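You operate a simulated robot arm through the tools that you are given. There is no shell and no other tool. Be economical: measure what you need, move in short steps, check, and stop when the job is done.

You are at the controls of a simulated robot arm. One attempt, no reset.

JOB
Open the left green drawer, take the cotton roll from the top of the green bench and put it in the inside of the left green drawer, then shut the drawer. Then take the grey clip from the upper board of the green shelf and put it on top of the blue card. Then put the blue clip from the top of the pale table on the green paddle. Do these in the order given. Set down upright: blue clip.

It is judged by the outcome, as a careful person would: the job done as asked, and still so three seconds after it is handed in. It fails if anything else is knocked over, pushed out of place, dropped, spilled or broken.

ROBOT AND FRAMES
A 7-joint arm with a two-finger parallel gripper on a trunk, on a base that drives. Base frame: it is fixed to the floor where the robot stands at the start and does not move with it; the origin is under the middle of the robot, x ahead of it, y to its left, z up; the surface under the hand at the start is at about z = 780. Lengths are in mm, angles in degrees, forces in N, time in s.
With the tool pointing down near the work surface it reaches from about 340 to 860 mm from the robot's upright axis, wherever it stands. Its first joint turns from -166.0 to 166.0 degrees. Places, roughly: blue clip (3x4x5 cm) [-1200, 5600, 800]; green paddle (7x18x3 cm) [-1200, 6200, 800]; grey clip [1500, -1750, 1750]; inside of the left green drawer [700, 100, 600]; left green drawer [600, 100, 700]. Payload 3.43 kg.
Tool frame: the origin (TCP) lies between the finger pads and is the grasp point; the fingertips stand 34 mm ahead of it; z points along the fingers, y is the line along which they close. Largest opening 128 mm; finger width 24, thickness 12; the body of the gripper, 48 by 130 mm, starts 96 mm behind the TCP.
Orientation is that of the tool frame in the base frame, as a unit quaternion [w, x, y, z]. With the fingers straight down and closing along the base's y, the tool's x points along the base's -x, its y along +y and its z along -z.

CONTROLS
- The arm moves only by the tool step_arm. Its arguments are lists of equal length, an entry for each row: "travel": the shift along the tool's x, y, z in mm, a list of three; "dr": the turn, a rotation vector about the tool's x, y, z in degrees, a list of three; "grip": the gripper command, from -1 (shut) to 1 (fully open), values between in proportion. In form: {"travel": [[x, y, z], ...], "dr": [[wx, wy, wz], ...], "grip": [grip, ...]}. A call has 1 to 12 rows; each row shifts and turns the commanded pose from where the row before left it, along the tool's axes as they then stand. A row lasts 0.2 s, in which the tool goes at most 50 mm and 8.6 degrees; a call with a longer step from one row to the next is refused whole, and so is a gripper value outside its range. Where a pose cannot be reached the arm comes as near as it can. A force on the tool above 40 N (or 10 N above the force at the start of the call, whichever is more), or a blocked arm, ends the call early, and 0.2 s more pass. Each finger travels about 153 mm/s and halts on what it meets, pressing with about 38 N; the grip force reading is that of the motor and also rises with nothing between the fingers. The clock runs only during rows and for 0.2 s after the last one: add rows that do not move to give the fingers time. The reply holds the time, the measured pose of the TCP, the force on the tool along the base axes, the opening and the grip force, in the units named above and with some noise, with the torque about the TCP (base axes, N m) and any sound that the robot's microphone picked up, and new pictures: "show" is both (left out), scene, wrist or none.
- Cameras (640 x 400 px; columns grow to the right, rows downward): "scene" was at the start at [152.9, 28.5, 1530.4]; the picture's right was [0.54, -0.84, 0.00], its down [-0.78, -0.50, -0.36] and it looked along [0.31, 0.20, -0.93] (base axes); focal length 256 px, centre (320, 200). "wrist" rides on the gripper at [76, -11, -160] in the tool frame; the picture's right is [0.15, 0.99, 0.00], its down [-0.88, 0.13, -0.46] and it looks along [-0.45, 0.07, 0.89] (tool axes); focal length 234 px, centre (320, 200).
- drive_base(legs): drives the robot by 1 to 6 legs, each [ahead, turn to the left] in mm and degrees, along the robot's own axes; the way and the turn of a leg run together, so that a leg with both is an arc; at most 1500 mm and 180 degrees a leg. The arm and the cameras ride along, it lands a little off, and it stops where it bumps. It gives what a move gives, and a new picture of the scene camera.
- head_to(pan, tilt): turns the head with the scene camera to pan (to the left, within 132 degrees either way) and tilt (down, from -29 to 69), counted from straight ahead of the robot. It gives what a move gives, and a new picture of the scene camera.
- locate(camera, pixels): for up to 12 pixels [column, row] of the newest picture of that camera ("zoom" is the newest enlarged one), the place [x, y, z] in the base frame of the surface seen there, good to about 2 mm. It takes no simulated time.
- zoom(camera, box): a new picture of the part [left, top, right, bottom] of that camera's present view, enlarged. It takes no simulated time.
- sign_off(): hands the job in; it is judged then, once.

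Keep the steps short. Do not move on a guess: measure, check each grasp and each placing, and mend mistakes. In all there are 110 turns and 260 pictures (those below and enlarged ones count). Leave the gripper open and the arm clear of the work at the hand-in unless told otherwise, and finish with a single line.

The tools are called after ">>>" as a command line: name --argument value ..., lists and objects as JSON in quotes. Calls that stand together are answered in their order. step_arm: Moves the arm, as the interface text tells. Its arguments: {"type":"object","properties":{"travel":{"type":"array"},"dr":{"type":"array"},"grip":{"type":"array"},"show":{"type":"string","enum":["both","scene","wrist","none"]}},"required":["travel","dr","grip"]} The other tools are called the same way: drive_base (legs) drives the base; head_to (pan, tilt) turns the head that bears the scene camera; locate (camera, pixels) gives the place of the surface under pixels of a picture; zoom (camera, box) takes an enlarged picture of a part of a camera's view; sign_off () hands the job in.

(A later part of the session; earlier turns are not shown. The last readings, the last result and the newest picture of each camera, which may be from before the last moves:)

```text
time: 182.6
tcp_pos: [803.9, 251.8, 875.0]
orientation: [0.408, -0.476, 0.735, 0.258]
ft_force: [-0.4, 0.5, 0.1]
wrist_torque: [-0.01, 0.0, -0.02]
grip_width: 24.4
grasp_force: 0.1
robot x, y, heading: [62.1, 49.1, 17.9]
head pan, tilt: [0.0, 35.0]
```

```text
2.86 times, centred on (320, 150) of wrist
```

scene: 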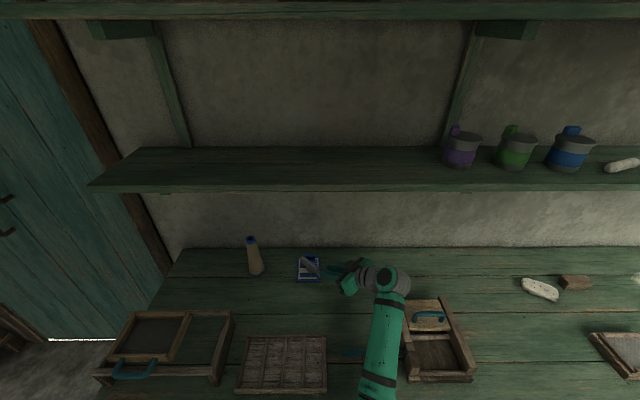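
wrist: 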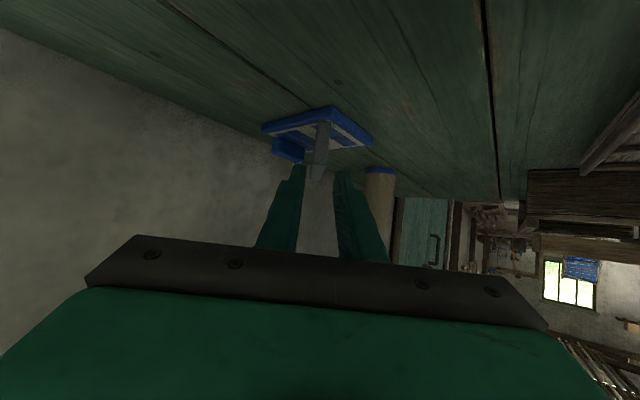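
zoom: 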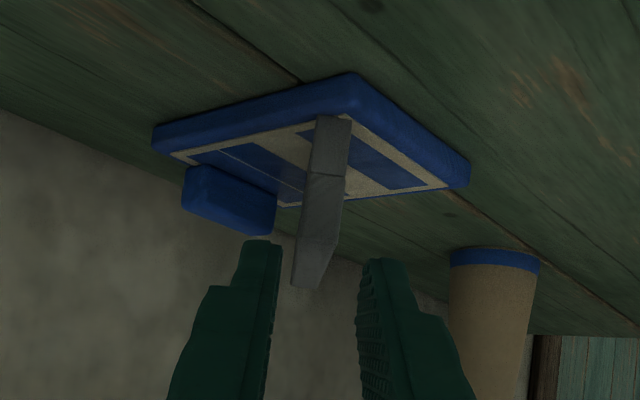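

The clip stands on the card, all feet on it. Withdraw further and restore the tool to straight-down.

>>> step_arm --travel '[[0, 0, -45], [0, 0, -45], [0, 0, -45], [0, 0, 0], [0, 0, 0], [0, 0, 0], [0, 0, 0], [0, 0, 0], [0, 0, 0]]' --dr '[[0, 0, 0], [0, 0, 0], [0, 0, 0], [6.74, 0, 4.12], [6.74, 0, 4.12], [6.74, 0, 4.12], [6.74, 0, 4.12], [6.74, 0, 4.12], [6.74, 0, 4.12]]' --grip '[-0.62, -0.62, -0.62, -0.62, -0.62, -0.62, -0.62, -0.62, -0.62]' --show "none"

>>> step_arm --travel '[[10, 0, -30], [10, 0, -30], [10, 0, -30], [0, 0, 0], [0, 0, 0], [0, 0, 0], [0, 0, 0]]' --dr '[[0, 8.2, 0], [0, 8.2, 0], [0, 8.2, 0], [0, 8.2, 0], [0, 8.2, 0], [0, 8.2, 0], [0, 8.2, 0]]' --grip '[-0.62, -0.62, -0.62, -0.62, -0.62, -0.62, -0.62]' --show "scene"

>>> zoom --camera "scene" --box '[270, 230, 350, 290]'

```text
time: 184.6
tcp_pos: [756.9, 147.7, 945.6]
orientation: [0.482, -0.141, 0.862, 0.07]
ft_force: [0.7, -0.7, -0.7]
wrist_torque: [0.01, 0.0, 0.01]
grip_width: 24.3
grasp_force: 0.0
robot x, y, heading: [59.9, 48.0, 17.9]
head pan, tilt: [0.0, 35.0]
```

```text
time: 186.2
tcp_pos: [674.0, 121.4, 979.6]
orientation: [0.009, -0.157, 0.988, -0.007]
ft_force: [-0.3, 0.6, 0.1]
wrist_torque: [0.02, -0.03, 0.01]
grip_width: 24.3
grasp_force: 0.0
out of reach, approached as far as the arm can: row 3
robot x, y, heading: [62.6, 51.6, 17.8]
head pan, tilt: [0.0, 35.0]
```

scene: 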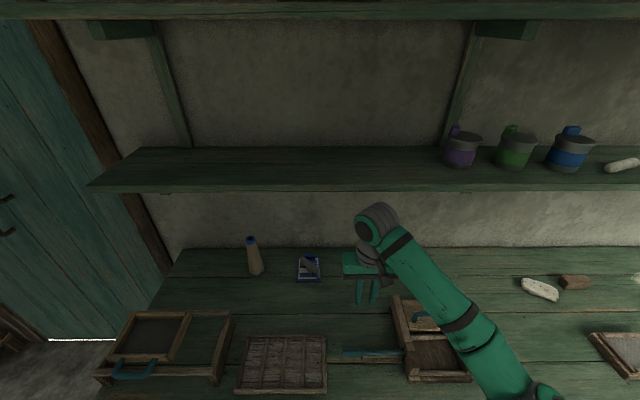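

```text
6.67 times, centred on (310, 260) of scene
```

zoom: 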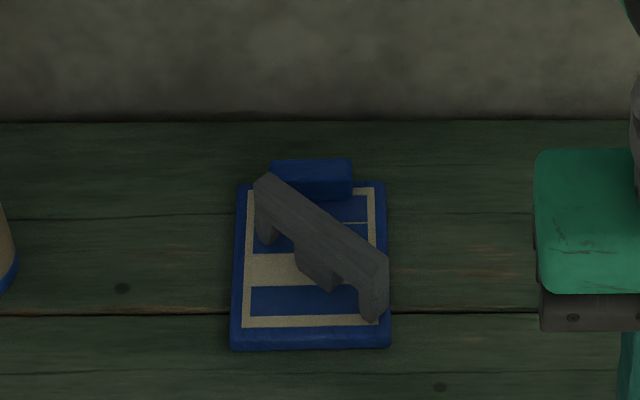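

Clip placing confirmed. Next: the blue clip. Tuck the arm and survey toward +y.

>>> step_arm --travel '[[40, 0, -22], [40, 0, -22], [40, 0, -22], [40, 0, -22]]' --dr '[[0, 0, 0], [0, 0, 0], [0, 0, 0], [0, 0, 0]]' --grip '[-0.62, -0.62, -0.62, -0.62]' --show "none"

>>> head_to --pan 75 --tilt 15

>>> head_to --pan 125 --tilt 20

```text
time: 187.2
tcp_pos: [514.8, 71.5, 1062.8]
orientation: [0.01, -0.158, 0.987, -0.006]
ft_force: [0.8, 0.7, 0.4]
wrist_torque: [-0.02, 0.04, 0.0]
grip_width: 24.1
grasp_force: 0.1
robot x, y, heading: [60.6, 47.5, 18.2]
head pan, tilt: [0.0, 35.0]
```

```text
time: 188.6
tcp_pos: [517.1, 72.2, 1063.6]
orientation: [0.01, -0.158, 0.987, -0.006]
ft_force: [0.1, 0.7, 0.3]
wrist_torque: [-0.04, -0.03, -0.01]
grip_width: 24.4
grasp_force: 0.0
robot x, y, heading: [64.5, 52.0, 17.8]
head pan, tilt: [75.0, 15.0]
```

scene: 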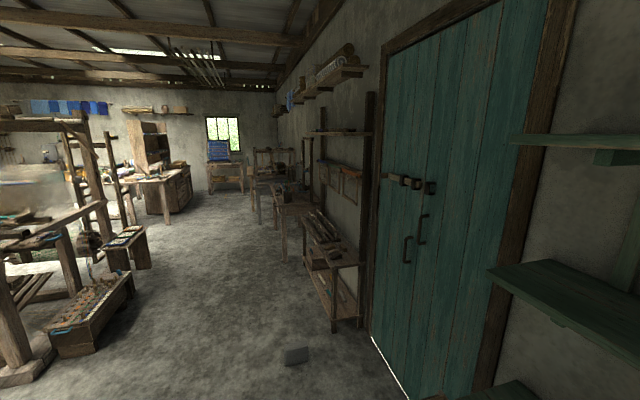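

```text
time: 189.8
tcp_pos: [517.3, 71.6, 1063.4]
orientation: [0.01, -0.158, 0.987, -0.006]
ft_force: [0.8, -1.0, -0.6]
wrist_torque: [0.05, 0.02, -0.02]
grip_width: 24.1
grasp_force: 0.1
robot x, y, heading: [60.5, 49.5, 18.0]
head pan, tilt: [125.0, 20.0]
```

scene: 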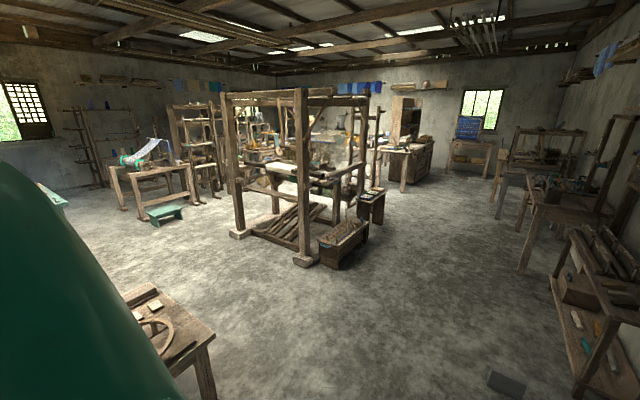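

>>> head_to --pan 84 --tilt 10

>>> zoom --camera "scene" --box '[230, 110, 410, 222]'

>>> locate --camera "scene" --pixels '[[320, 180], [310, 180], [290, 165], [270, 165], [330, 170], [340, 190], [300, 190], [320, 160], [200, 300], [260, 250], [330, 250], [340, 340]]'

```text
time: 190.9
tcp_pos: [517.0, 71.8, 1062.6]
orientation: [0.01, -0.158, 0.987, -0.006]
ft_force: [-0.2, 1.0, 0.2]
wrist_torque: [-0.02, 0.01, 0.0]
grip_width: 24.4
grasp_force: 0.0
robot x, y, heading: [62.0, 51.7, 18.1]
head pan, tilt: [84.0, 10.0]
```

scene: 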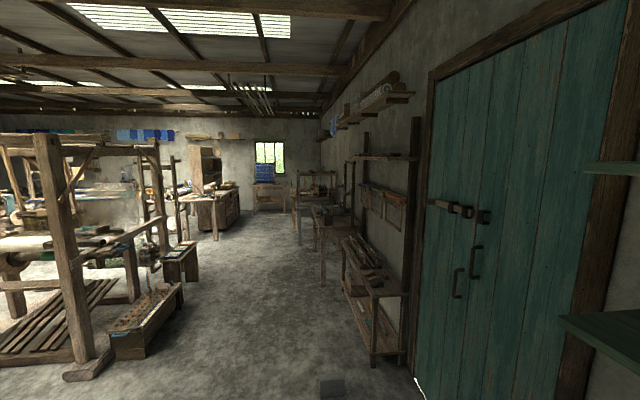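

```text
3.56 times, centred on (320, 166) of scene
```

zoom: 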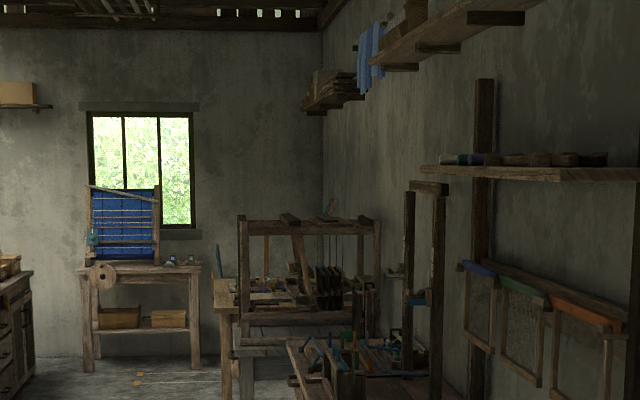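

```text
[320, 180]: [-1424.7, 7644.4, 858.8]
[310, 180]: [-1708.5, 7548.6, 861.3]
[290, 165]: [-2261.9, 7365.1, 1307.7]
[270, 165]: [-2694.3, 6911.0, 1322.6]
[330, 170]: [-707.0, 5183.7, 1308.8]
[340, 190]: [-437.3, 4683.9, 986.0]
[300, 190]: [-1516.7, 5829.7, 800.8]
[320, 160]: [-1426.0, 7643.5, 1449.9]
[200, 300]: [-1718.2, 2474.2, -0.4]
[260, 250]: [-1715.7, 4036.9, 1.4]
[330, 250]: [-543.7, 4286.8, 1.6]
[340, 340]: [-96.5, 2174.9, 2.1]
```

The pale table is around (-1500,5800,800). Measure obstacles along the corridor.

>>> locate --camera "scene" --pixels '[[320, 390], [180, 320], [112, 355], [182, 290], [195, 275], [350, 310], [372, 362], [345, 280], [322, 285], [297, 245], [215, 240], [85, 375]]'

```text
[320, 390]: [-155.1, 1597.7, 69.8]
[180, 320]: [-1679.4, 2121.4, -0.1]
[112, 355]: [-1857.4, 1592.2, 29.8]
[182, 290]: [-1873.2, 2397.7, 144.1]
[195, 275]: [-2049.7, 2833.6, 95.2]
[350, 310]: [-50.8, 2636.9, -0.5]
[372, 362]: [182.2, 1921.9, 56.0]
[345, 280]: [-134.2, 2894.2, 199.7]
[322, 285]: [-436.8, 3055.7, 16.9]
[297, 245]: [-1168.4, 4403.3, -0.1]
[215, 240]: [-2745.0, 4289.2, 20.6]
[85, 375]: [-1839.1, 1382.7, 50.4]
```

>>> drive_base --legs '[[-200, 0], [0, 99], [1300, 0], [500, 0]]'

```text
time: 206.1
tcp_pos: [-1155.8, 2029.4, 1064.2]
orientation: [-0.011, 0.87, -0.494, -0.003]
ft_force: [0.3, -0.1, 0.1]
wrist_torque: [0.0, 0.04, 0.0]
grip_width: 24.4
grasp_force: 0.0
robot x, y, heading: [-1034.9, 1594.2, 120.8]
head pan, tilt: [84.0, 10.0]
```

scene: 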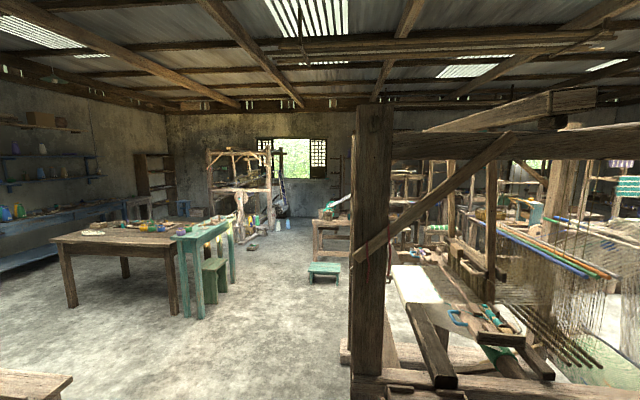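

>>> drive_base --legs '[[0, -18.3], [1500, 0]]'

>>> head_to --pan 0 --tilt 22

```text
time: 214.6
tcp_pos: [-1344.7, 3500.8, 1062.3]
orientation: [-0.012, 0.785, -0.619, -0.002]
ft_force: [-0.2, 0.3, 0.3]
wrist_torque: [0.01, -0.01, -0.01]
grip_width: 24.5
grasp_force: 0.1
robot x, y, heading: [-1359.4, 3044.3, 103.0]
head pan, tilt: [84.0, 10.0]
```

scene: 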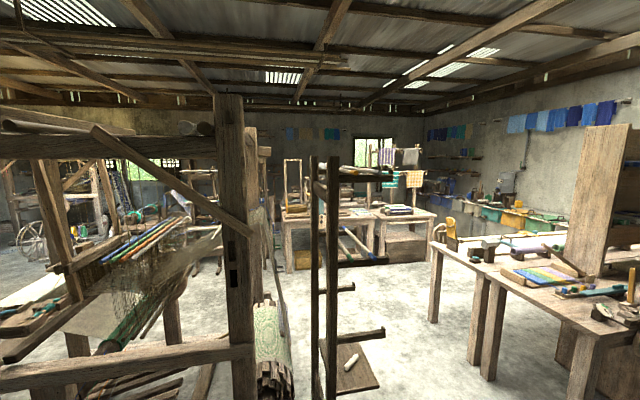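

```text
time: 216.2
tcp_pos: [-1345.8, 3501.7, 1062.7]
orientation: [-0.011, 0.785, -0.619, -0.002]
ft_force: [-0.8, 0.2, -0.1]
wrist_torque: [0.0, 0.02, 0.02]
grip_width: 24.2
grasp_force: 0.1
robot x, y, heading: [-1361.2, 3046.8, 102.7]
head pan, tilt: [0.0, 22.0]
```

scene: 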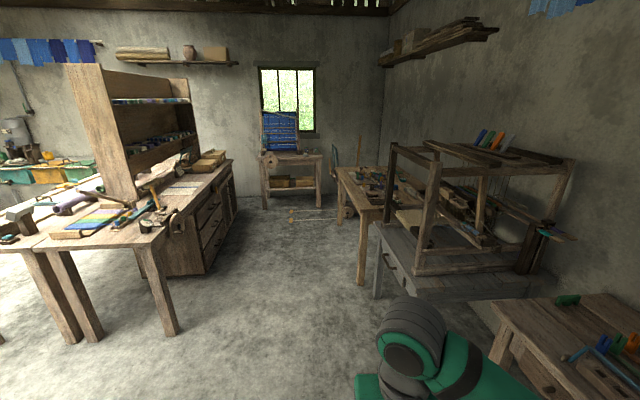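

>>> zoom --camera "scene" --box '[310, 130, 470, 230]'

>>> locate --camera "scene" --pixels '[[340, 180], [375, 202], [400, 200], [360, 215], [360, 283], [375, 172], [380, 185], [340, 215], [376, 295], [205, 270], [170, 330], [300, 218]]'

```text
4.00 times, centred on (390, 180) of scene
```

zoom: 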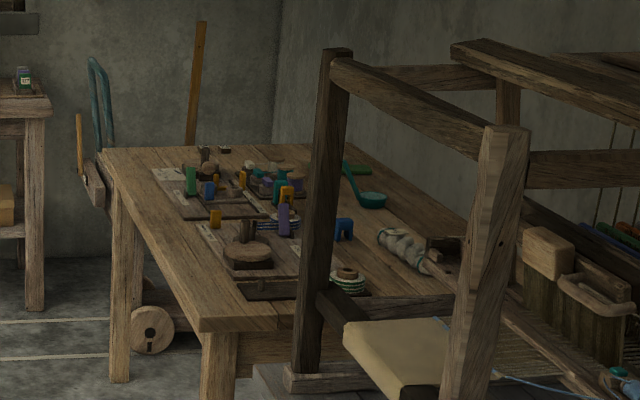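

```text
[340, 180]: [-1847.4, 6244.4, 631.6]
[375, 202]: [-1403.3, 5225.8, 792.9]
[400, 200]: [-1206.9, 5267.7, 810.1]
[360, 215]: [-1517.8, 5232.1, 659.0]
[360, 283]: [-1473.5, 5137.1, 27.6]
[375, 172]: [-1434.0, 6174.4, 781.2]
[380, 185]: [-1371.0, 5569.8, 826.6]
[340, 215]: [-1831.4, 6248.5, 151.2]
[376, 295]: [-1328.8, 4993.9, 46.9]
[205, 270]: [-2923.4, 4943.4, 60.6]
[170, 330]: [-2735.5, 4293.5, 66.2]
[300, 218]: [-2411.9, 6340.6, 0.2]
```

I see the blue ∩-shaped clip at about (396,187) and a green spoon-like paddle at (402,178). Measure both.

>>> locate --camera "zoom" --pixels '[[344, 222], [338, 232], [350, 232], [370, 200], [358, 182], [350, 168], [385, 203], [362, 168], [400, 245], [345, 285], [285, 215], [440, 240]]'

>>> zoom --camera "scene" --box '[350, 155, 430, 205]'

```text
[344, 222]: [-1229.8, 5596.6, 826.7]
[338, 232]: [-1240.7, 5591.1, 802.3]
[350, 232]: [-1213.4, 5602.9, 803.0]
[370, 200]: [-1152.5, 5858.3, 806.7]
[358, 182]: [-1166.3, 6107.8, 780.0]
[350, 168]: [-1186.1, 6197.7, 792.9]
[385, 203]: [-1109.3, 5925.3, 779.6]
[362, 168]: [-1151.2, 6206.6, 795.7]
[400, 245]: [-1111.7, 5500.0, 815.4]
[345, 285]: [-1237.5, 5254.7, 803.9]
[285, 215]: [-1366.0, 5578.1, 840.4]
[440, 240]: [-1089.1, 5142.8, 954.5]
```

```text
8.00 times, centred on (390, 180) of scene
```

zoom: 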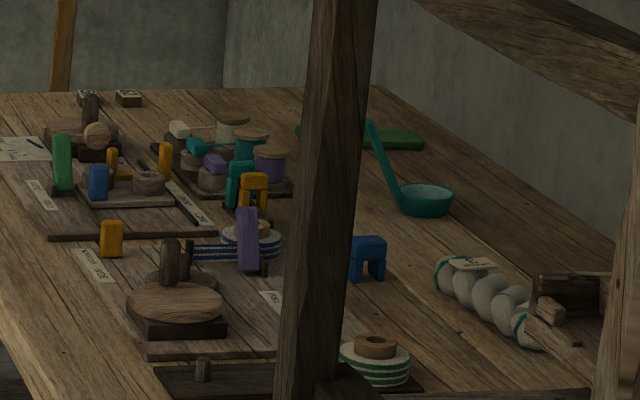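

Green paddle is the flat green piece at about (-1190,6200); the blue clip stands at (-1228,5597), top z≈827. The table's left edge is free to stand at. Drive there.

>>> drive_base --legs '[[1300, 0], [1095, 0], [0, -85.2]]'

>>> head_to --pan 0 --tilt 45

```text
time: 232.1
tcp_pos: [-1487.3, 5444.0, 1062.8]
orientation: [0.009, -0.18, 0.984, -0.006]
ft_force: [-0.1, 0.3, 0.3]
wrist_torque: [-0.02, 0.01, 0.0]
grip_width: 24.3
grasp_force: 0.1
robot x, y, heading: [-1939.3, 5402.8, 20.4]
head pan, tilt: [0.0, 22.0]
```

scene: 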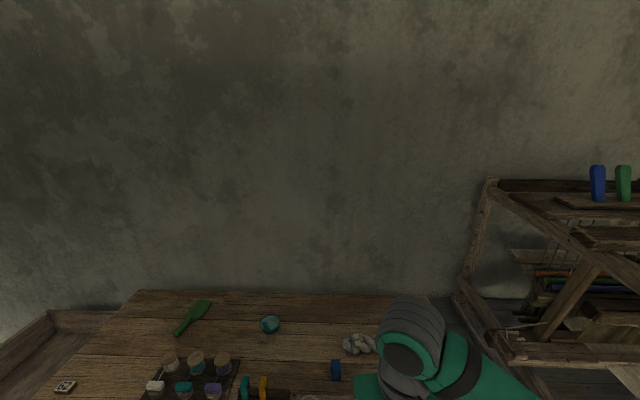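

```text
time: 233.0
tcp_pos: [-1487.8, 5444.2, 1063.4]
orientation: [0.01, -0.181, 0.983, -0.007]
ft_force: [0.2, 0.0, 0.9]
wrist_torque: [0.0, -0.02, 0.0]
grip_width: 24.0
grasp_force: 0.1
robot x, y, heading: [-1941.8, 5402.4, 20.5]
head pan, tilt: [0.0, 45.0]
```

scene: 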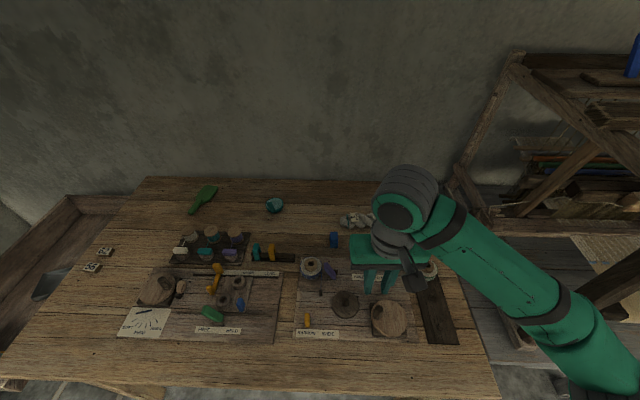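

Now the green paddle is at (203,198) and the blue clip at (334,240). Measure and enlarge both.

>>> zoom --camera "scene" --box '[294, 215, 374, 265]'

>>> locate --camera "zoom" --pixels '[[280, 150], [350, 150], [320, 145], [285, 170], [345, 170], [290, 230], [340, 230], [315, 165], [280, 140], [350, 140]]'

>>> zoom --camera "scene" --box '[163, 173, 243, 223]'

>>> locate --camera "scene" --pixels '[[190, 213], [196, 205], [203, 198], [208, 192], [214, 187], [200, 192], [210, 200], [200, 215], [330, 390], [260, 390]]'

```text
8.00 times, centred on (334, 240) of scene
```

zoom: 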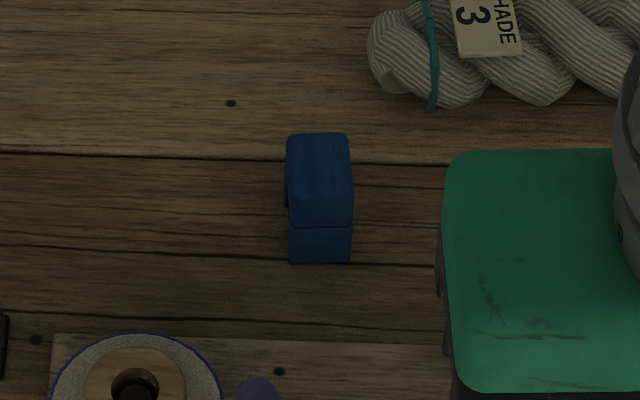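

```text
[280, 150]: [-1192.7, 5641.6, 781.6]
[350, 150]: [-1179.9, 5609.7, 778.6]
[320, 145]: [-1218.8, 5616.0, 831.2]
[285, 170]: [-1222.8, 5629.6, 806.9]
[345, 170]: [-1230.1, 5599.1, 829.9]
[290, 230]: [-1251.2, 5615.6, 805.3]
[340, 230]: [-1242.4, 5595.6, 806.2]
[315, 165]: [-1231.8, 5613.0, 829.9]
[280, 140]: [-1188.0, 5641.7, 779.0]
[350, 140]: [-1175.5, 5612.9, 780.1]
```

```text
8.00 times, centred on (203, 198) of scene
```

zoom: 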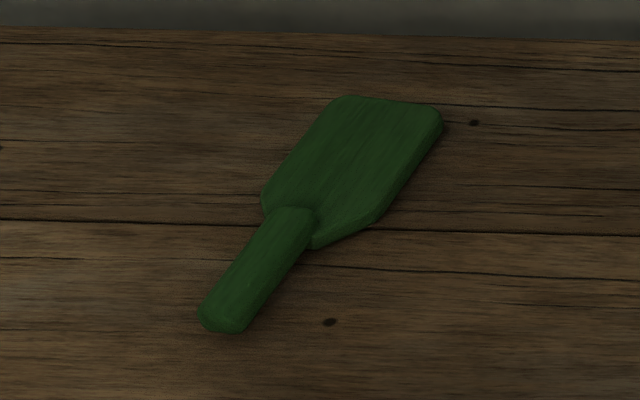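

```text
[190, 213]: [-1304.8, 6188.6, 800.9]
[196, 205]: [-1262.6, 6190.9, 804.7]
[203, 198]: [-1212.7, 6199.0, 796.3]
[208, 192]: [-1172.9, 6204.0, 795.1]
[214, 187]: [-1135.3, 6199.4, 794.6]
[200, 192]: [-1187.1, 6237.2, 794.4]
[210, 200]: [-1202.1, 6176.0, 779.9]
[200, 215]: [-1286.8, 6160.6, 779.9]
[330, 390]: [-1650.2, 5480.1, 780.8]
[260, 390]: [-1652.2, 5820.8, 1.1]
```

Blue clip: top centre about (-1231,5611), 30 mm thick across my closing direction, standing on two legs. Paddle blade centre about (-1180,6205), z≈795. I'll take one stance from which both are reachable, with the tool tilted 45°.

>>> drive_base --legs '[[0, 77.3], [319, 0], [0, -80]]'

```text
time: 242.7
tcp_pos: [-1530.8, 5750.6, 1062.1]
orientation: [0.011, -0.168, 0.986, -0.005]
ft_force: [-0.8, 0.0, -0.5]
wrist_torque: [-0.01, -0.03, 0.01]
grip_width: 24.5
grasp_force: 0.1
robot x, y, heading: [-1984.6, 5717.1, 19.0]
head pan, tilt: [0.0, 45.0]
```

scene: 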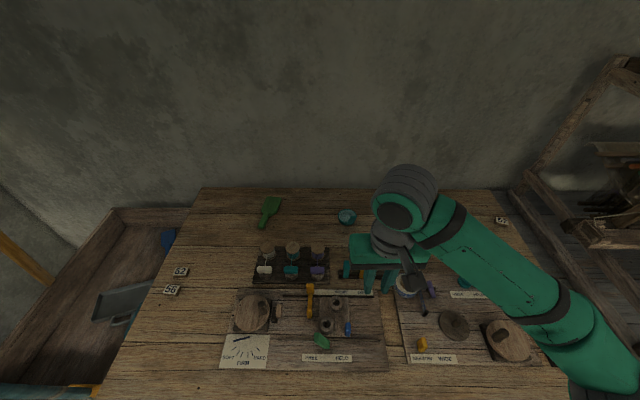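

>>> step_arm --travel '[[-27.5, -39, 0], [-27.5, -39, 0], [-27.5, -39, 0], [-27.5, -39, 0], [-27.5, -39, 0], [-27.5, -39, 0], [0, 0, 0], [0, 0, 0], [0, 0, 0], [0, 0, 0], [0, 0, 0], [0, 0, 0]]' --dr '[[0, 0, -1.7], [0, 0, 0], [0, 0, 0], [0, 0, 0], [0, 0, 0], [0, 0, 0], [0, -7.5, 0], [0, -7.5, 0], [0, -7.5, 0], [0, -7.5, 0], [0, -7.5, 0], [0, -7.5, 0]]' --grip '[-0.06, -0.06, -0.06, -0.06, -0.06, -0.06, -0.06, -0.06, -0.06, -0.06, -0.06, -0.06]' --show "both"

```text
time: 245.3
tcp_pos: [-1291.8, 5591.3, 1070.9]
orientation: [0.386, -0.173, 0.904, 0.064]
ft_force: [0.4, 0.5, 0.8]
wrist_torque: [0.02, -0.03, 0.01]
grip_width: 60.2
grasp_force: 0.0
robot x, y, heading: [-1985.1, 5721.5, 19.1]
head pan, tilt: [0.0, 45.0]
```

scene: 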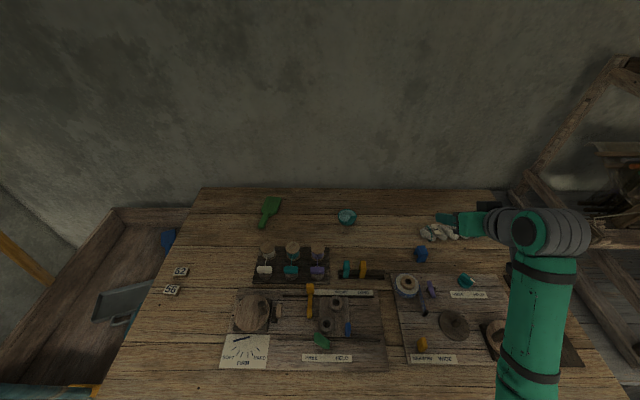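
wrist: 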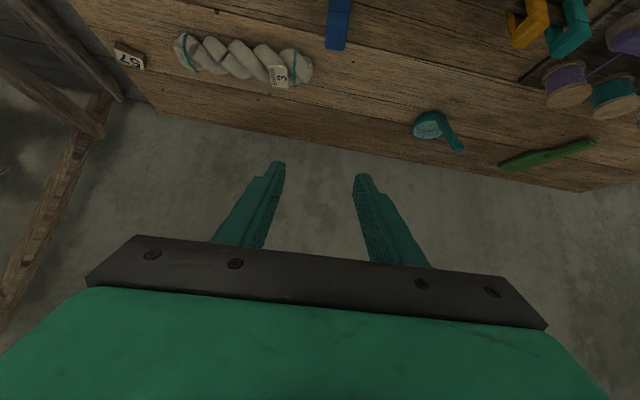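

>>> zoom --camera "scene" --box '[389, 234, 453, 274]'

>>> locate --camera "zoom" --pixels '[[320, 150], [320, 180], [320, 130], [280, 150], [360, 150], [320, 230], [290, 180], [350, 180]]'

>>> locate --camera "wrist" --pixels '[[338, 20], [338, 35], [338, 45], [328, 20], [348, 20]]'

```text
10.00 times, centred on (421, 254) of scene
```

zoom: 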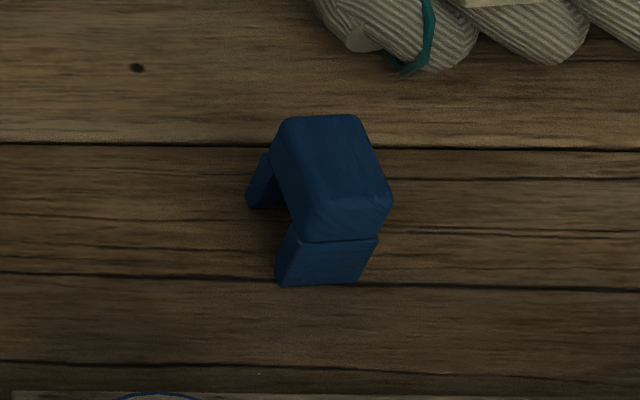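

```text
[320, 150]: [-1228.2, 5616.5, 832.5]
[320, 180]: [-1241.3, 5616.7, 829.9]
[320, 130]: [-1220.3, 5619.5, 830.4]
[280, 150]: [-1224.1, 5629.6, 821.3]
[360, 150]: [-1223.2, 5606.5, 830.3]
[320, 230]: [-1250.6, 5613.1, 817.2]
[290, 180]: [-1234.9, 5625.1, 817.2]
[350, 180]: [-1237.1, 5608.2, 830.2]
```

```text
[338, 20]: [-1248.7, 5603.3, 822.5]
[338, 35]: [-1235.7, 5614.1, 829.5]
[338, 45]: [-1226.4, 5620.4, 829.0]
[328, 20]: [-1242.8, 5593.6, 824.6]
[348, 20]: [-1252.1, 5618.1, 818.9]
```

>>> step_arm --travel '[[36.2, 0.8, 31.2], [36.2, 0.8, 31.2], [36.2, 0.8, 31.2], [36.2, 0.8, 31.2]]' --dr '[[0, 0, 0], [0, 0, 0], [0, 0, 0], [0, 0, 0]]' --grip '[-0.06, -0.06, -0.06, -0.06]' --show "both"

>>> locate --camera "wrist" --pixels '[[320, 120], [320, 140], [310, 130], [330, 130], [320, 100], [320, 160]]'

```text
time: 246.3
tcp_pos: [-1302.8, 5589.8, 880.6]
orientation: [0.386, -0.172, 0.904, 0.065]
ft_force: [-0.7, 0.3, 0.2]
wrist_torque: [0.02, 0.01, -0.02]
grip_width: 60.3
grasp_force: 0.1
robot x, y, heading: [-1987.2, 5717.3, 19.1]
head pan, tilt: [0.0, 45.0]
```

scene: 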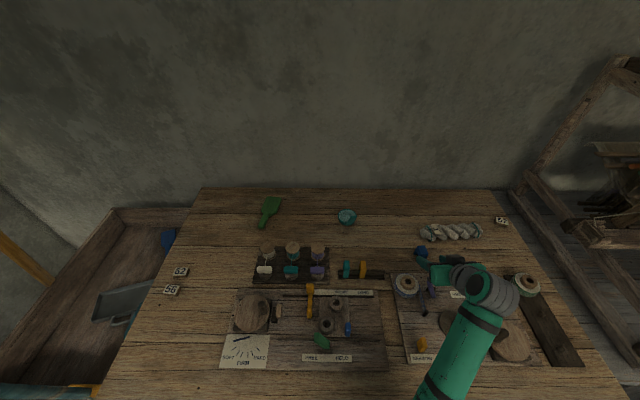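
wrist: 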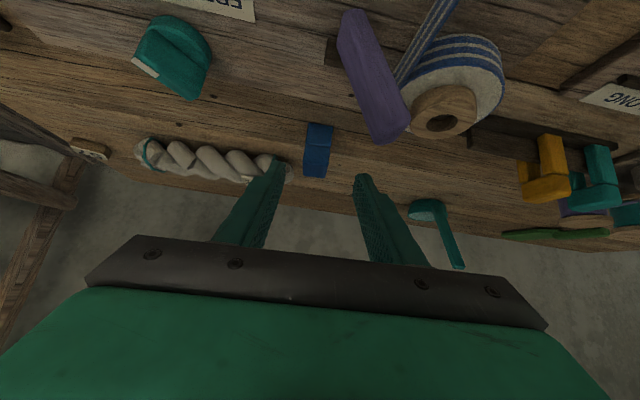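

```text
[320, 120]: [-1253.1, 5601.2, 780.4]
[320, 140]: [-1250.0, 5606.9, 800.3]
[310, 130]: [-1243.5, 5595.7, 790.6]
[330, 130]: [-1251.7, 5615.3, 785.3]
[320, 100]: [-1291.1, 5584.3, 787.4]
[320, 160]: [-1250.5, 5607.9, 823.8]
```

Check the purple block's height and place relative to the hand's path.

>>> locate --camera "wrist" --pixels '[[352, 20], [365, 60], [385, 120], [390, 135], [405, 115], [440, 110], [445, 50], [375, 125]]'

```text
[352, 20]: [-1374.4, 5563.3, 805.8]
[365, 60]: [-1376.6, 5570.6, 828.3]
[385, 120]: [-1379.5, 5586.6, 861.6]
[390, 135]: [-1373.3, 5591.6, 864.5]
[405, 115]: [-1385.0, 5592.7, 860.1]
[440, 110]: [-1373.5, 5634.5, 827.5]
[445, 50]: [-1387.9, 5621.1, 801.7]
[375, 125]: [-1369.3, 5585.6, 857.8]
```

The purple block is 864 mm high near the camera's path, so I'll steepen the tool by 8° for clearance, then advance onto the clip.

>>> step_arm --travel '[[0, 0, 0], [-4.4, -1.1, 29.9], [-4.4, -1.1, 29.9], [0, 0, 0]]' --dr '[[0, 8, 0], [0, 0, 0], [0, 0, 0], [0, 0, 0]]' --grip '[-0.06, -0.06, -0.06, -0.06]' --show "both"

>>> zoom --camera "scene" --box '[380, 215, 520, 315]'

```text
time: 247.3
tcp_pos: [-1263.1, 5599.8, 835.4]
orientation: [0.321, -0.176, 0.929, 0.051]
ft_force: [-0.3, -0.3, 0.5]
wrist_torque: [0.0, 0.02, 0.01]
grip_width: 60.1
grasp_force: 0.1
robot x, y, heading: [-1982.9, 5722.2, 19.2]
head pan, tilt: [0.0, 45.0]
```

scene: 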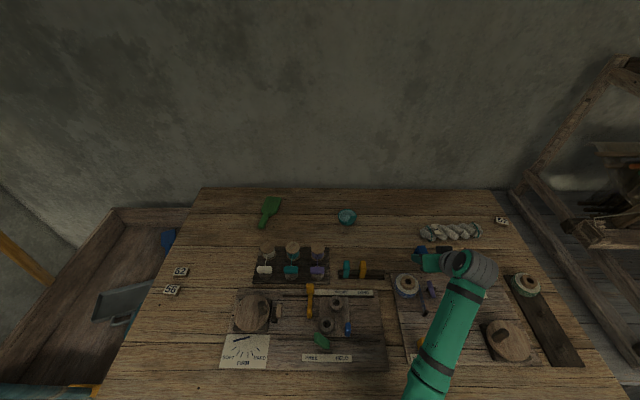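
wrist: 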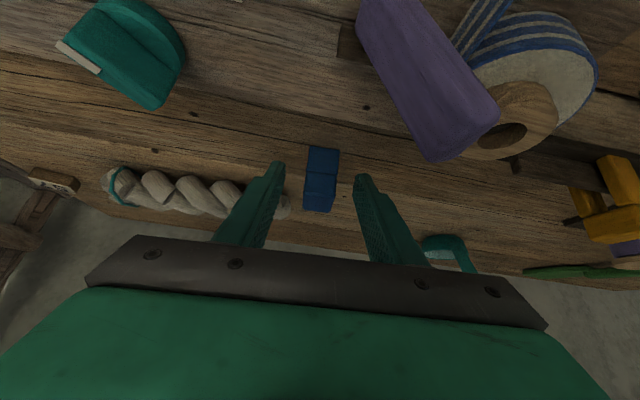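

```text
4.00 times, centred on (450, 265) of scene
```

zoom: 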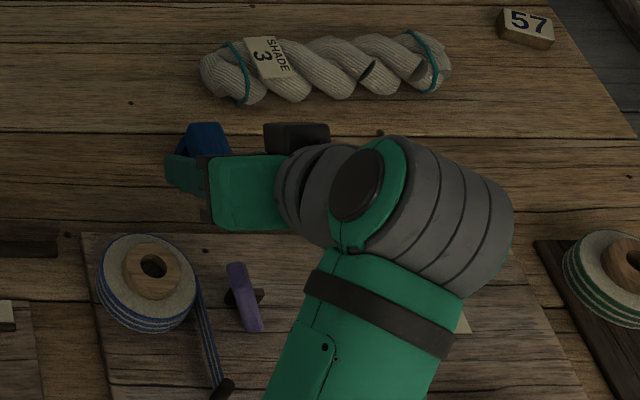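

>>> step_arm --travel '[[-5, -1, 13], [-4, 0, 11], [0, 0, 0]]' --dr '[[0, 0, 0], [0, 0, 0], [0, 0, 0]]' --grip '[-0.06, -0.06, -0.06]' --show "wrist"

>>> locate --camera "wrist" --pixels '[[320, 170], [320, 190], [320, 205], [305, 190], [335, 190]]'

```text
time: 248.1
tcp_pos: [-1239.9, 5606.5, 822.9]
orientation: [0.321, -0.176, 0.929, 0.052]
ft_force: [-0.4, -0.7, 0.4]
wrist_torque: [0.01, -0.02, 0.01]
grip_width: 60.4
grasp_force: 0.1
robot x, y, heading: [-1986.9, 5720.5, 19.0]
head pan, tilt: [0.0, 45.0]
```

wrist: 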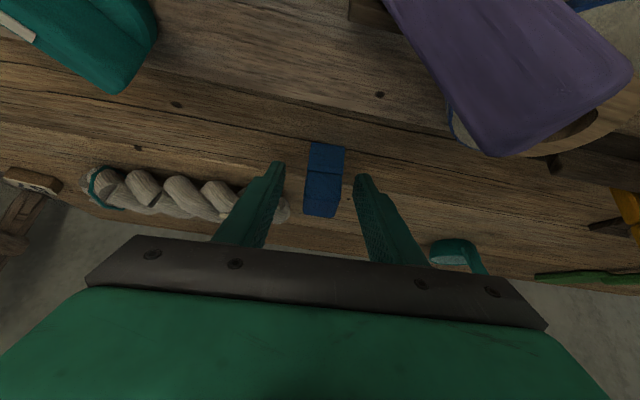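

```text
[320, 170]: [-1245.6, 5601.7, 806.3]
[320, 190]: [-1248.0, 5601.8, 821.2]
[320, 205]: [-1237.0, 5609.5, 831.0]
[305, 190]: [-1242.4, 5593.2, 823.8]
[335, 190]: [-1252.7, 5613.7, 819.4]
```

The clip is squarely between the fingers. Close.

>>> step_arm --travel '[[0, 0, 0], [0, 0, 0], [0, 0, 0], [0, 0, 0]]' --dr '[[0, 0, 0], [0, 0, 0], [0, 0, 0], [0, 0, 0]]' --grip '[-0.4, -1, -1, -1]' --show "wrist"

```text
time: 249.1
tcp_pos: [-1241.8, 5605.8, 821.9]
orientation: [0.322, -0.175, 0.929, 0.051]
ft_force: [0.5, 1.4, 1.3]
wrist_torque: [0.08, 0.05, -0.03]
grip_width: 26.8
grasp_force: 37.5
robot x, y, heading: [-1984.1, 5722.1, 19.0]
head pan, tilt: [0.0, 45.0]
```

wrist: 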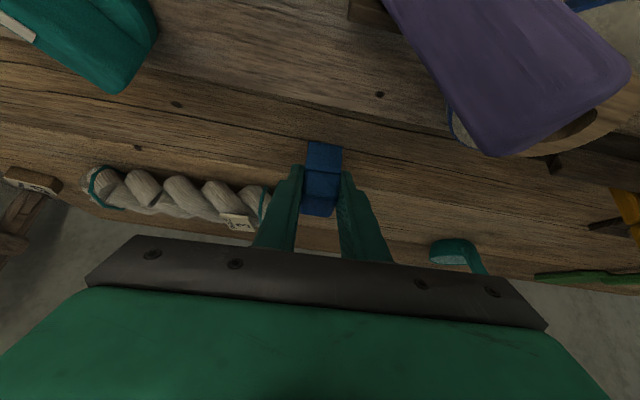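

Gripped at 26.8 mm. Lift 180 mm straight up, then carry toward the paddle.

>>> step_arm --travel '[[-12, 0, -16], [-27.7, 0, -35.4], [-27.7, 0, -35.4], [-27.7, 0, -35.4], [-15, 0, -19]]' --dr '[[0, 0, 0], [0, 0, 0], [0, 0, 0], [0, 0, 0], [0, 0, 0]]' --grip '[-1, -1, -1, -1, -1]' --show "wrist"

>>> step_arm --travel '[[-17.8, 44.5, 12.9], [-17.8, 44.5, 12.9], [-17.8, 44.5, 12.9], [-17.8, 44.5, 12.9], [-17.8, 44.5, 12.9], [-17.8, 44.5, 12.9], [-17.8, 44.5, 12.9], [-17.8, 44.5, 12.9], [-17.8, 44.5, 12.9], [-17.8, 44.5, 12.9], [-17.8, 44.5, 12.9], [-17.8, 44.5, 12.9]]' --dr '[[0, 0, 0], [0, 0, 0], [0, 0, 0], [0, 0, 0], [0, 0, 0], [0, 0, 0], [0, 0, 0], [0, 0, 0], [0, 0, 0], [0, 0, 0], [0, 0, 0], [0, 0, 0]]' --grip '[-1, -1, -1, -1, -1, -1, -1, -1, -1, -1, -1, -1]' --show "both"

```text
time: 250.3
tcp_pos: [-1244.6, 5609.8, 1004.5]
orientation: [0.32, -0.177, 0.929, 0.053]
ft_force: [0.1, 0.6, -0.8]
wrist_torque: [0.03, 0.0, 0.03]
grip_width: 26.9
grasp_force: 38.3
robot x, y, heading: [-1984.7, 5720.7, 19.2]
head pan, tilt: [0.0, 45.0]
```

wrist: 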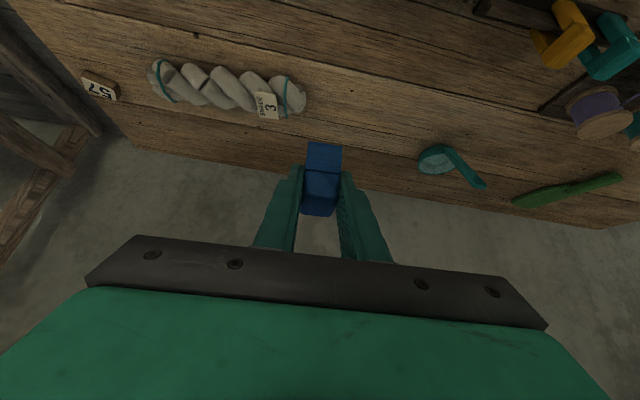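

```text
time: 252.9
tcp_pos: [-1190.7, 6203.3, 1002.8]
orientation: [0.321, -0.175, 0.929, 0.052]
ft_force: [0.7, -0.8, -0.5]
wrist_torque: [0.07, 0.02, 0.07]
grip_width: 26.7
grasp_force: 38.5
robot x, y, heading: [-1984.0, 5721.1, 19.1]
head pan, tilt: [0.0, 45.0]
```

scene: 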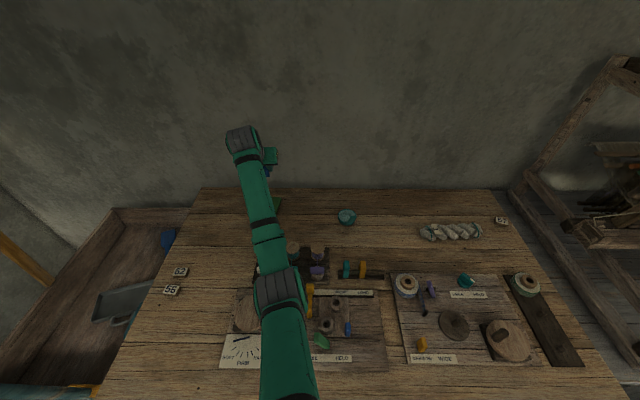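
wrist: 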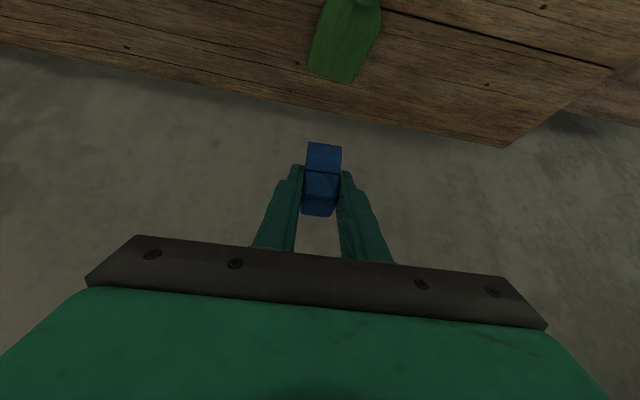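

Reached. Measure the paddle's blade in the wrist view.

>>> locate --camera "wrist" --pixels '[[345, 40], [335, 80], [312, 65], [350, 82], [378, 35], [322, 30], [378, 10], [320, 10], [345, 10], [345, 60], [330, 50]]'

>>> zoom --camera "wrist" --box '[260, 0, 440, 110]'

```text
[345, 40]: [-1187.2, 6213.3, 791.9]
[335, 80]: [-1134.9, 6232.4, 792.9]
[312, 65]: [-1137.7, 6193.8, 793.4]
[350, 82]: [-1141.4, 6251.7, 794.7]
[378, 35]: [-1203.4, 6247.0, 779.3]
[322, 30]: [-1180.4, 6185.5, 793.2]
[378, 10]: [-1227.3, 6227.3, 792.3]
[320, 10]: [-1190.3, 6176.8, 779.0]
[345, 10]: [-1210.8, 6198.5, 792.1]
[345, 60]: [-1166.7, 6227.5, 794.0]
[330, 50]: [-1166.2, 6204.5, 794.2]
```

```text
3.56 times, centred on (350, 55) of wrist
```

zoom: 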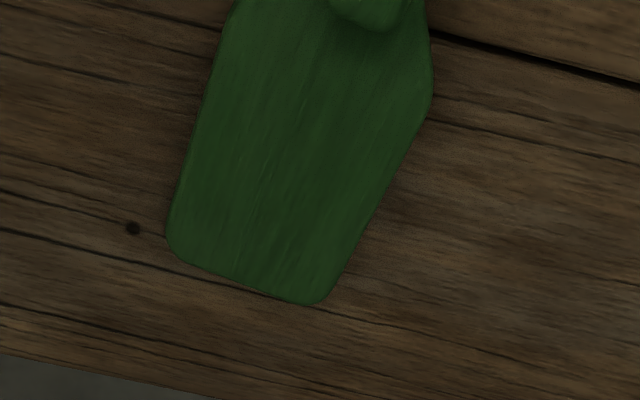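

The blade spans about 80×60 mm around (-1171,6215), top z≈793. Move over it and lower to ~17 mm above.

>>> step_arm --travel '[[20.8, 0.8, 31.3], [20.8, 0.8, 31.3], [20.8, 0.8, 31.3], [20.8, 0.8, 31.3], [0, 0, 0]]' --dr '[[0, 0, 0], [0, 0, 0], [0, 0, 0], [0, 0, 0], [0, 0, 0]]' --grip '[-1, -1, -1, -1, -1]' --show "both"

>>> zoom --camera "wrist" --box '[230, 90, 410, 230]'

>>> locate --camera "wrist" --pixels '[[323, 147], [323, 165], [310, 147], [338, 147], [322, 185], [320, 210]]'

```text
time: 254.1
tcp_pos: [-1178.5, 6211.4, 854.7]
orientation: [0.321, -0.177, 0.929, 0.053]
ft_force: [-0.7, -0.2, -0.2]
wrist_torque: [-0.01, 0.0, 0.0]
grip_width: 26.7
grasp_force: 37.8
robot x, y, heading: [-1984.7, 5722.1, 18.9]
head pan, tilt: [0.0, 45.0]
```

scene: 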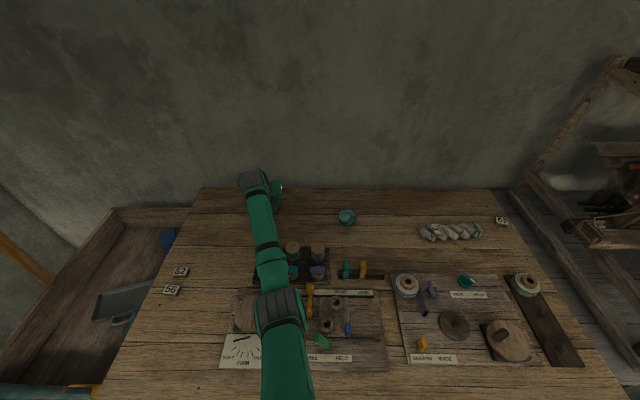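
wrist: 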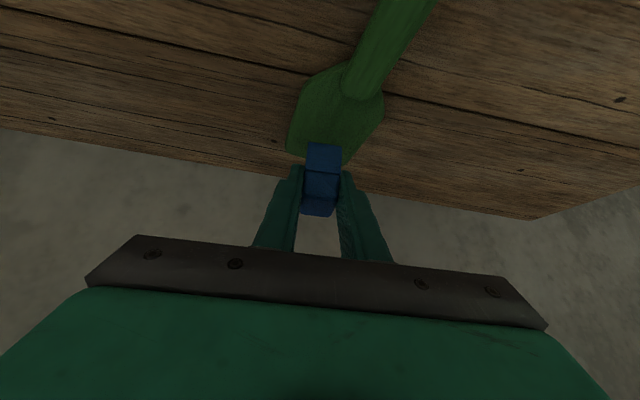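

```text
2.86 times, centred on (320, 160) of wrist
```

zoom: 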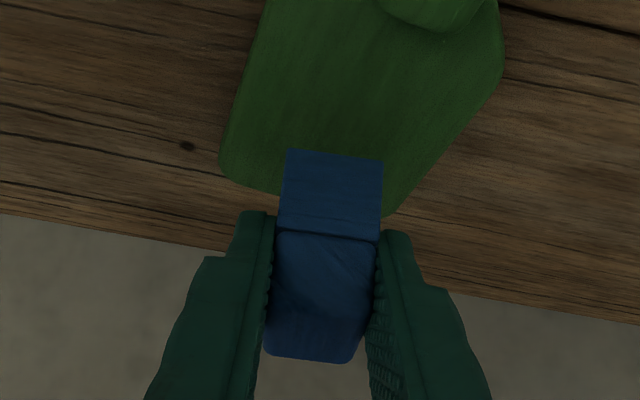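

```text
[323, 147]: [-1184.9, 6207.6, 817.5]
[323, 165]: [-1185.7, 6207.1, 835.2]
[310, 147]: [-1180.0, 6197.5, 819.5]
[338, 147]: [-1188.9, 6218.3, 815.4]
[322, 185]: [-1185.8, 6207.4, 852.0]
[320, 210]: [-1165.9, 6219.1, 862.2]
```

Clip centre is over the blade, bottom ~19 mm above it. Lower 16 mm, then feel for contact in 1 mm steps.

>>> step_arm --travel '[[7, 0.5, 4.8], [6.9, 0.5, 4.7], [0.6, 0, 0.8], [0.6, 0, 0.8], [0, 0, 0]]' --dr '[[0, 0, 0], [0, 0, 0], [0, 0, 0], [0, 0, 0], [0, 0, 0]]' --grip '[-1, -1, -1, -1, -1]' --show "wrist"

>>> locate --camera "wrist" --pixels '[[323, 147], [323, 165], [323, 141], [320, 130], [320, 120]]'

```text
time: 255.3
tcp_pos: [-1182.9, 6208.6, 836.6]
orientation: [0.322, -0.176, 0.929, 0.052]
ft_force: [0.7, 0.2, 6.2]
wrist_torque: [0.07, 0.01, 0.03]
grip_width: 26.6
grasp_force: 38.7
robot x, y, heading: [-1985.9, 5719.0, 18.8]
head pan, tilt: [0.0, 45.0]
```

wrist: 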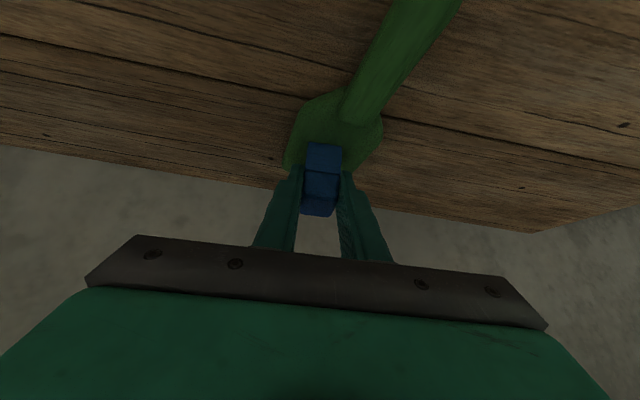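

```text
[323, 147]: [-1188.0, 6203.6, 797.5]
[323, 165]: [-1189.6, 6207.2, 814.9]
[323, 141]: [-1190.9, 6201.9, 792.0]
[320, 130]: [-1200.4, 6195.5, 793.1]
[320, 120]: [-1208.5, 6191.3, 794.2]
```

Contact (6 N). Open and withdraw along the tool axis.

>>> step_arm --travel '[[0, 0, 0], [0, 0, 0], [0, 0, -20], [0, 0, -40], [0, 0, -45], [0, 0, -45]]' --dr '[[0, 0, 0], [0, 0, 0], [0, 0, 0], [0, 0, 0], [0, 0, 0], [0, 0, 0]]' --grip '[-0.3, -0.2, -0.2, -0.2, -0.2, -0.2]' --show "both"

>>> zoom --camera "wrist" --box '[230, 60, 430, 200]'

```text
time: 256.7
tcp_pos: [-1270.7, 6174.8, 957.6]
orientation: [0.32, -0.176, 0.929, 0.052]
ft_force: [-0.2, -0.3, -0.1]
wrist_torque: [0.02, 0.0, -0.01]
grip_width: 51.4
grasp_force: 0.2
robot x, y, heading: [-1982.5, 5718.8, 19.5]
head pan, tilt: [0.0, 45.0]
```

scene: 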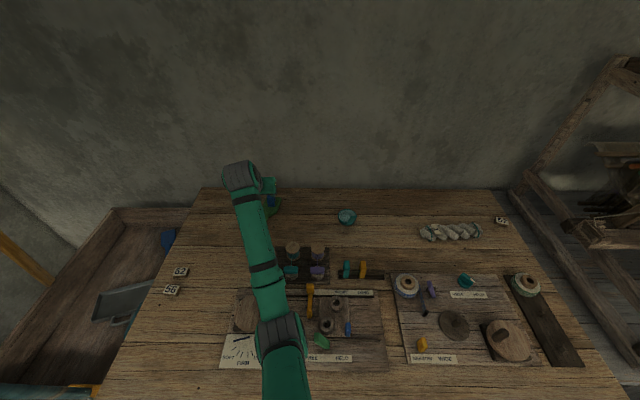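
wrist: 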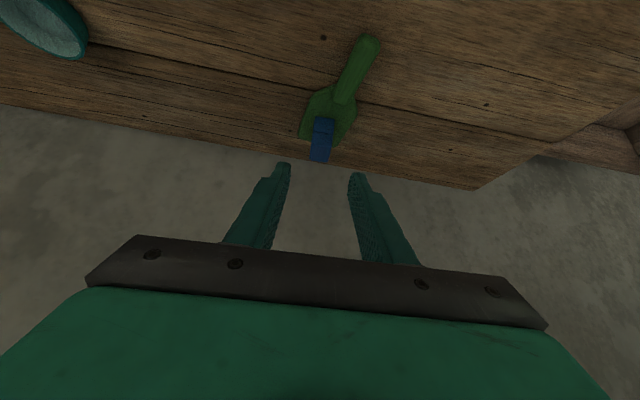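

```text
2.86 times, centred on (330, 130) of wrist
```

zoom: 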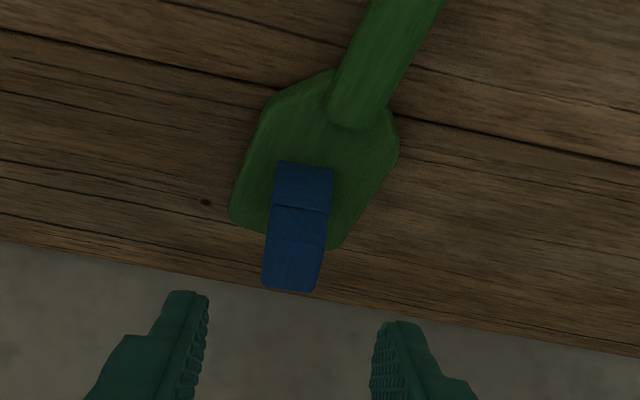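

The blue clip stands upright on the blade. Raise and retract the arm, open the gripper, and take a last look.

>>> step_arm --travel '[[-27, 0, -35], [-27, 0, -35], [-27, 0, -35], [37, 0, -29], [37, 0, -29], [37, 0, -29], [37, 0, -29]]' --dr '[[0, 0, 0], [0, 0, 0], [0, 0, 0], [0, 0, 0], [0, 0, 0], [0, 0, 0], [0, 0, 0]]' --grip '[0, 0.5, 1, 1, 1, 1, 1]' --show "both"

>>> zoom --camera "wrist" --box '[200, 0, 440, 150]'

>>> zoom --camera "scene" --box '[220, 170, 320, 240]'

```text
time: 258.3
tcp_pos: [-1450.3, 6110.5, 1084.4]
orientation: [0.321, -0.175, 0.929, 0.052]
ft_force: [0.0, -1.1, 0.1]
wrist_torque: [0.02, 0.05, 0.02]
grip_width: 128.2
grasp_force: 0.0
robot x, y, heading: [-1985.4, 5716.7, 19.2]
head pan, tilt: [0.0, 45.0]
```

scene: 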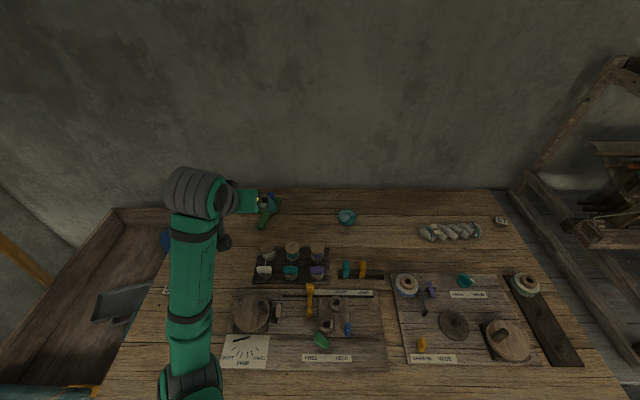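
wrist: 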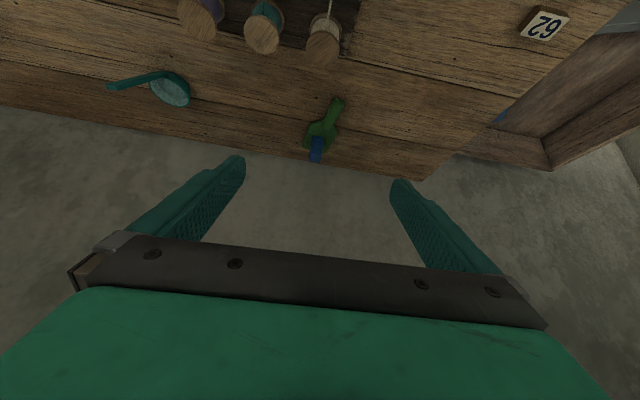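

```text
2.67 times, centred on (320, 75) of wrist
```

zoom: 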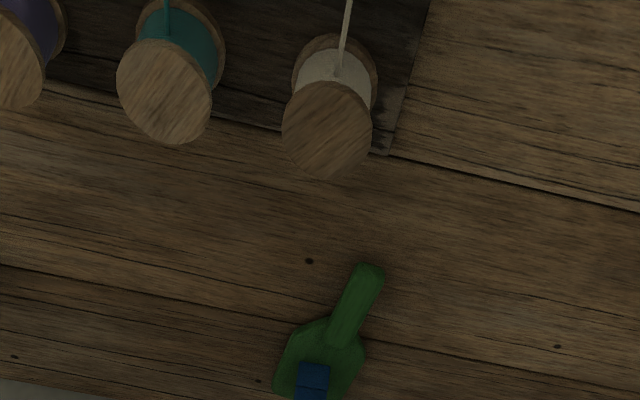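

```text
5.71 times, centred on (270, 205) of scene
5 turns are left
```

zoom: 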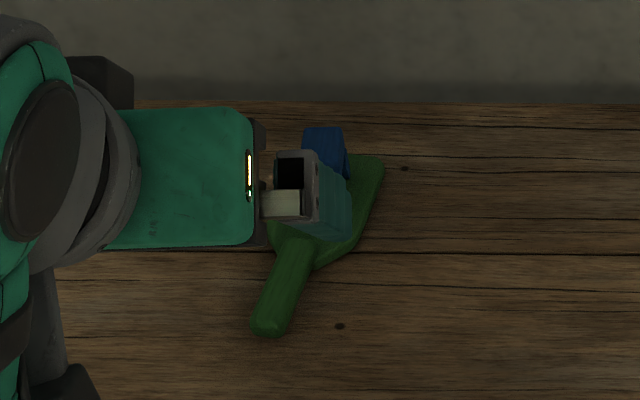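

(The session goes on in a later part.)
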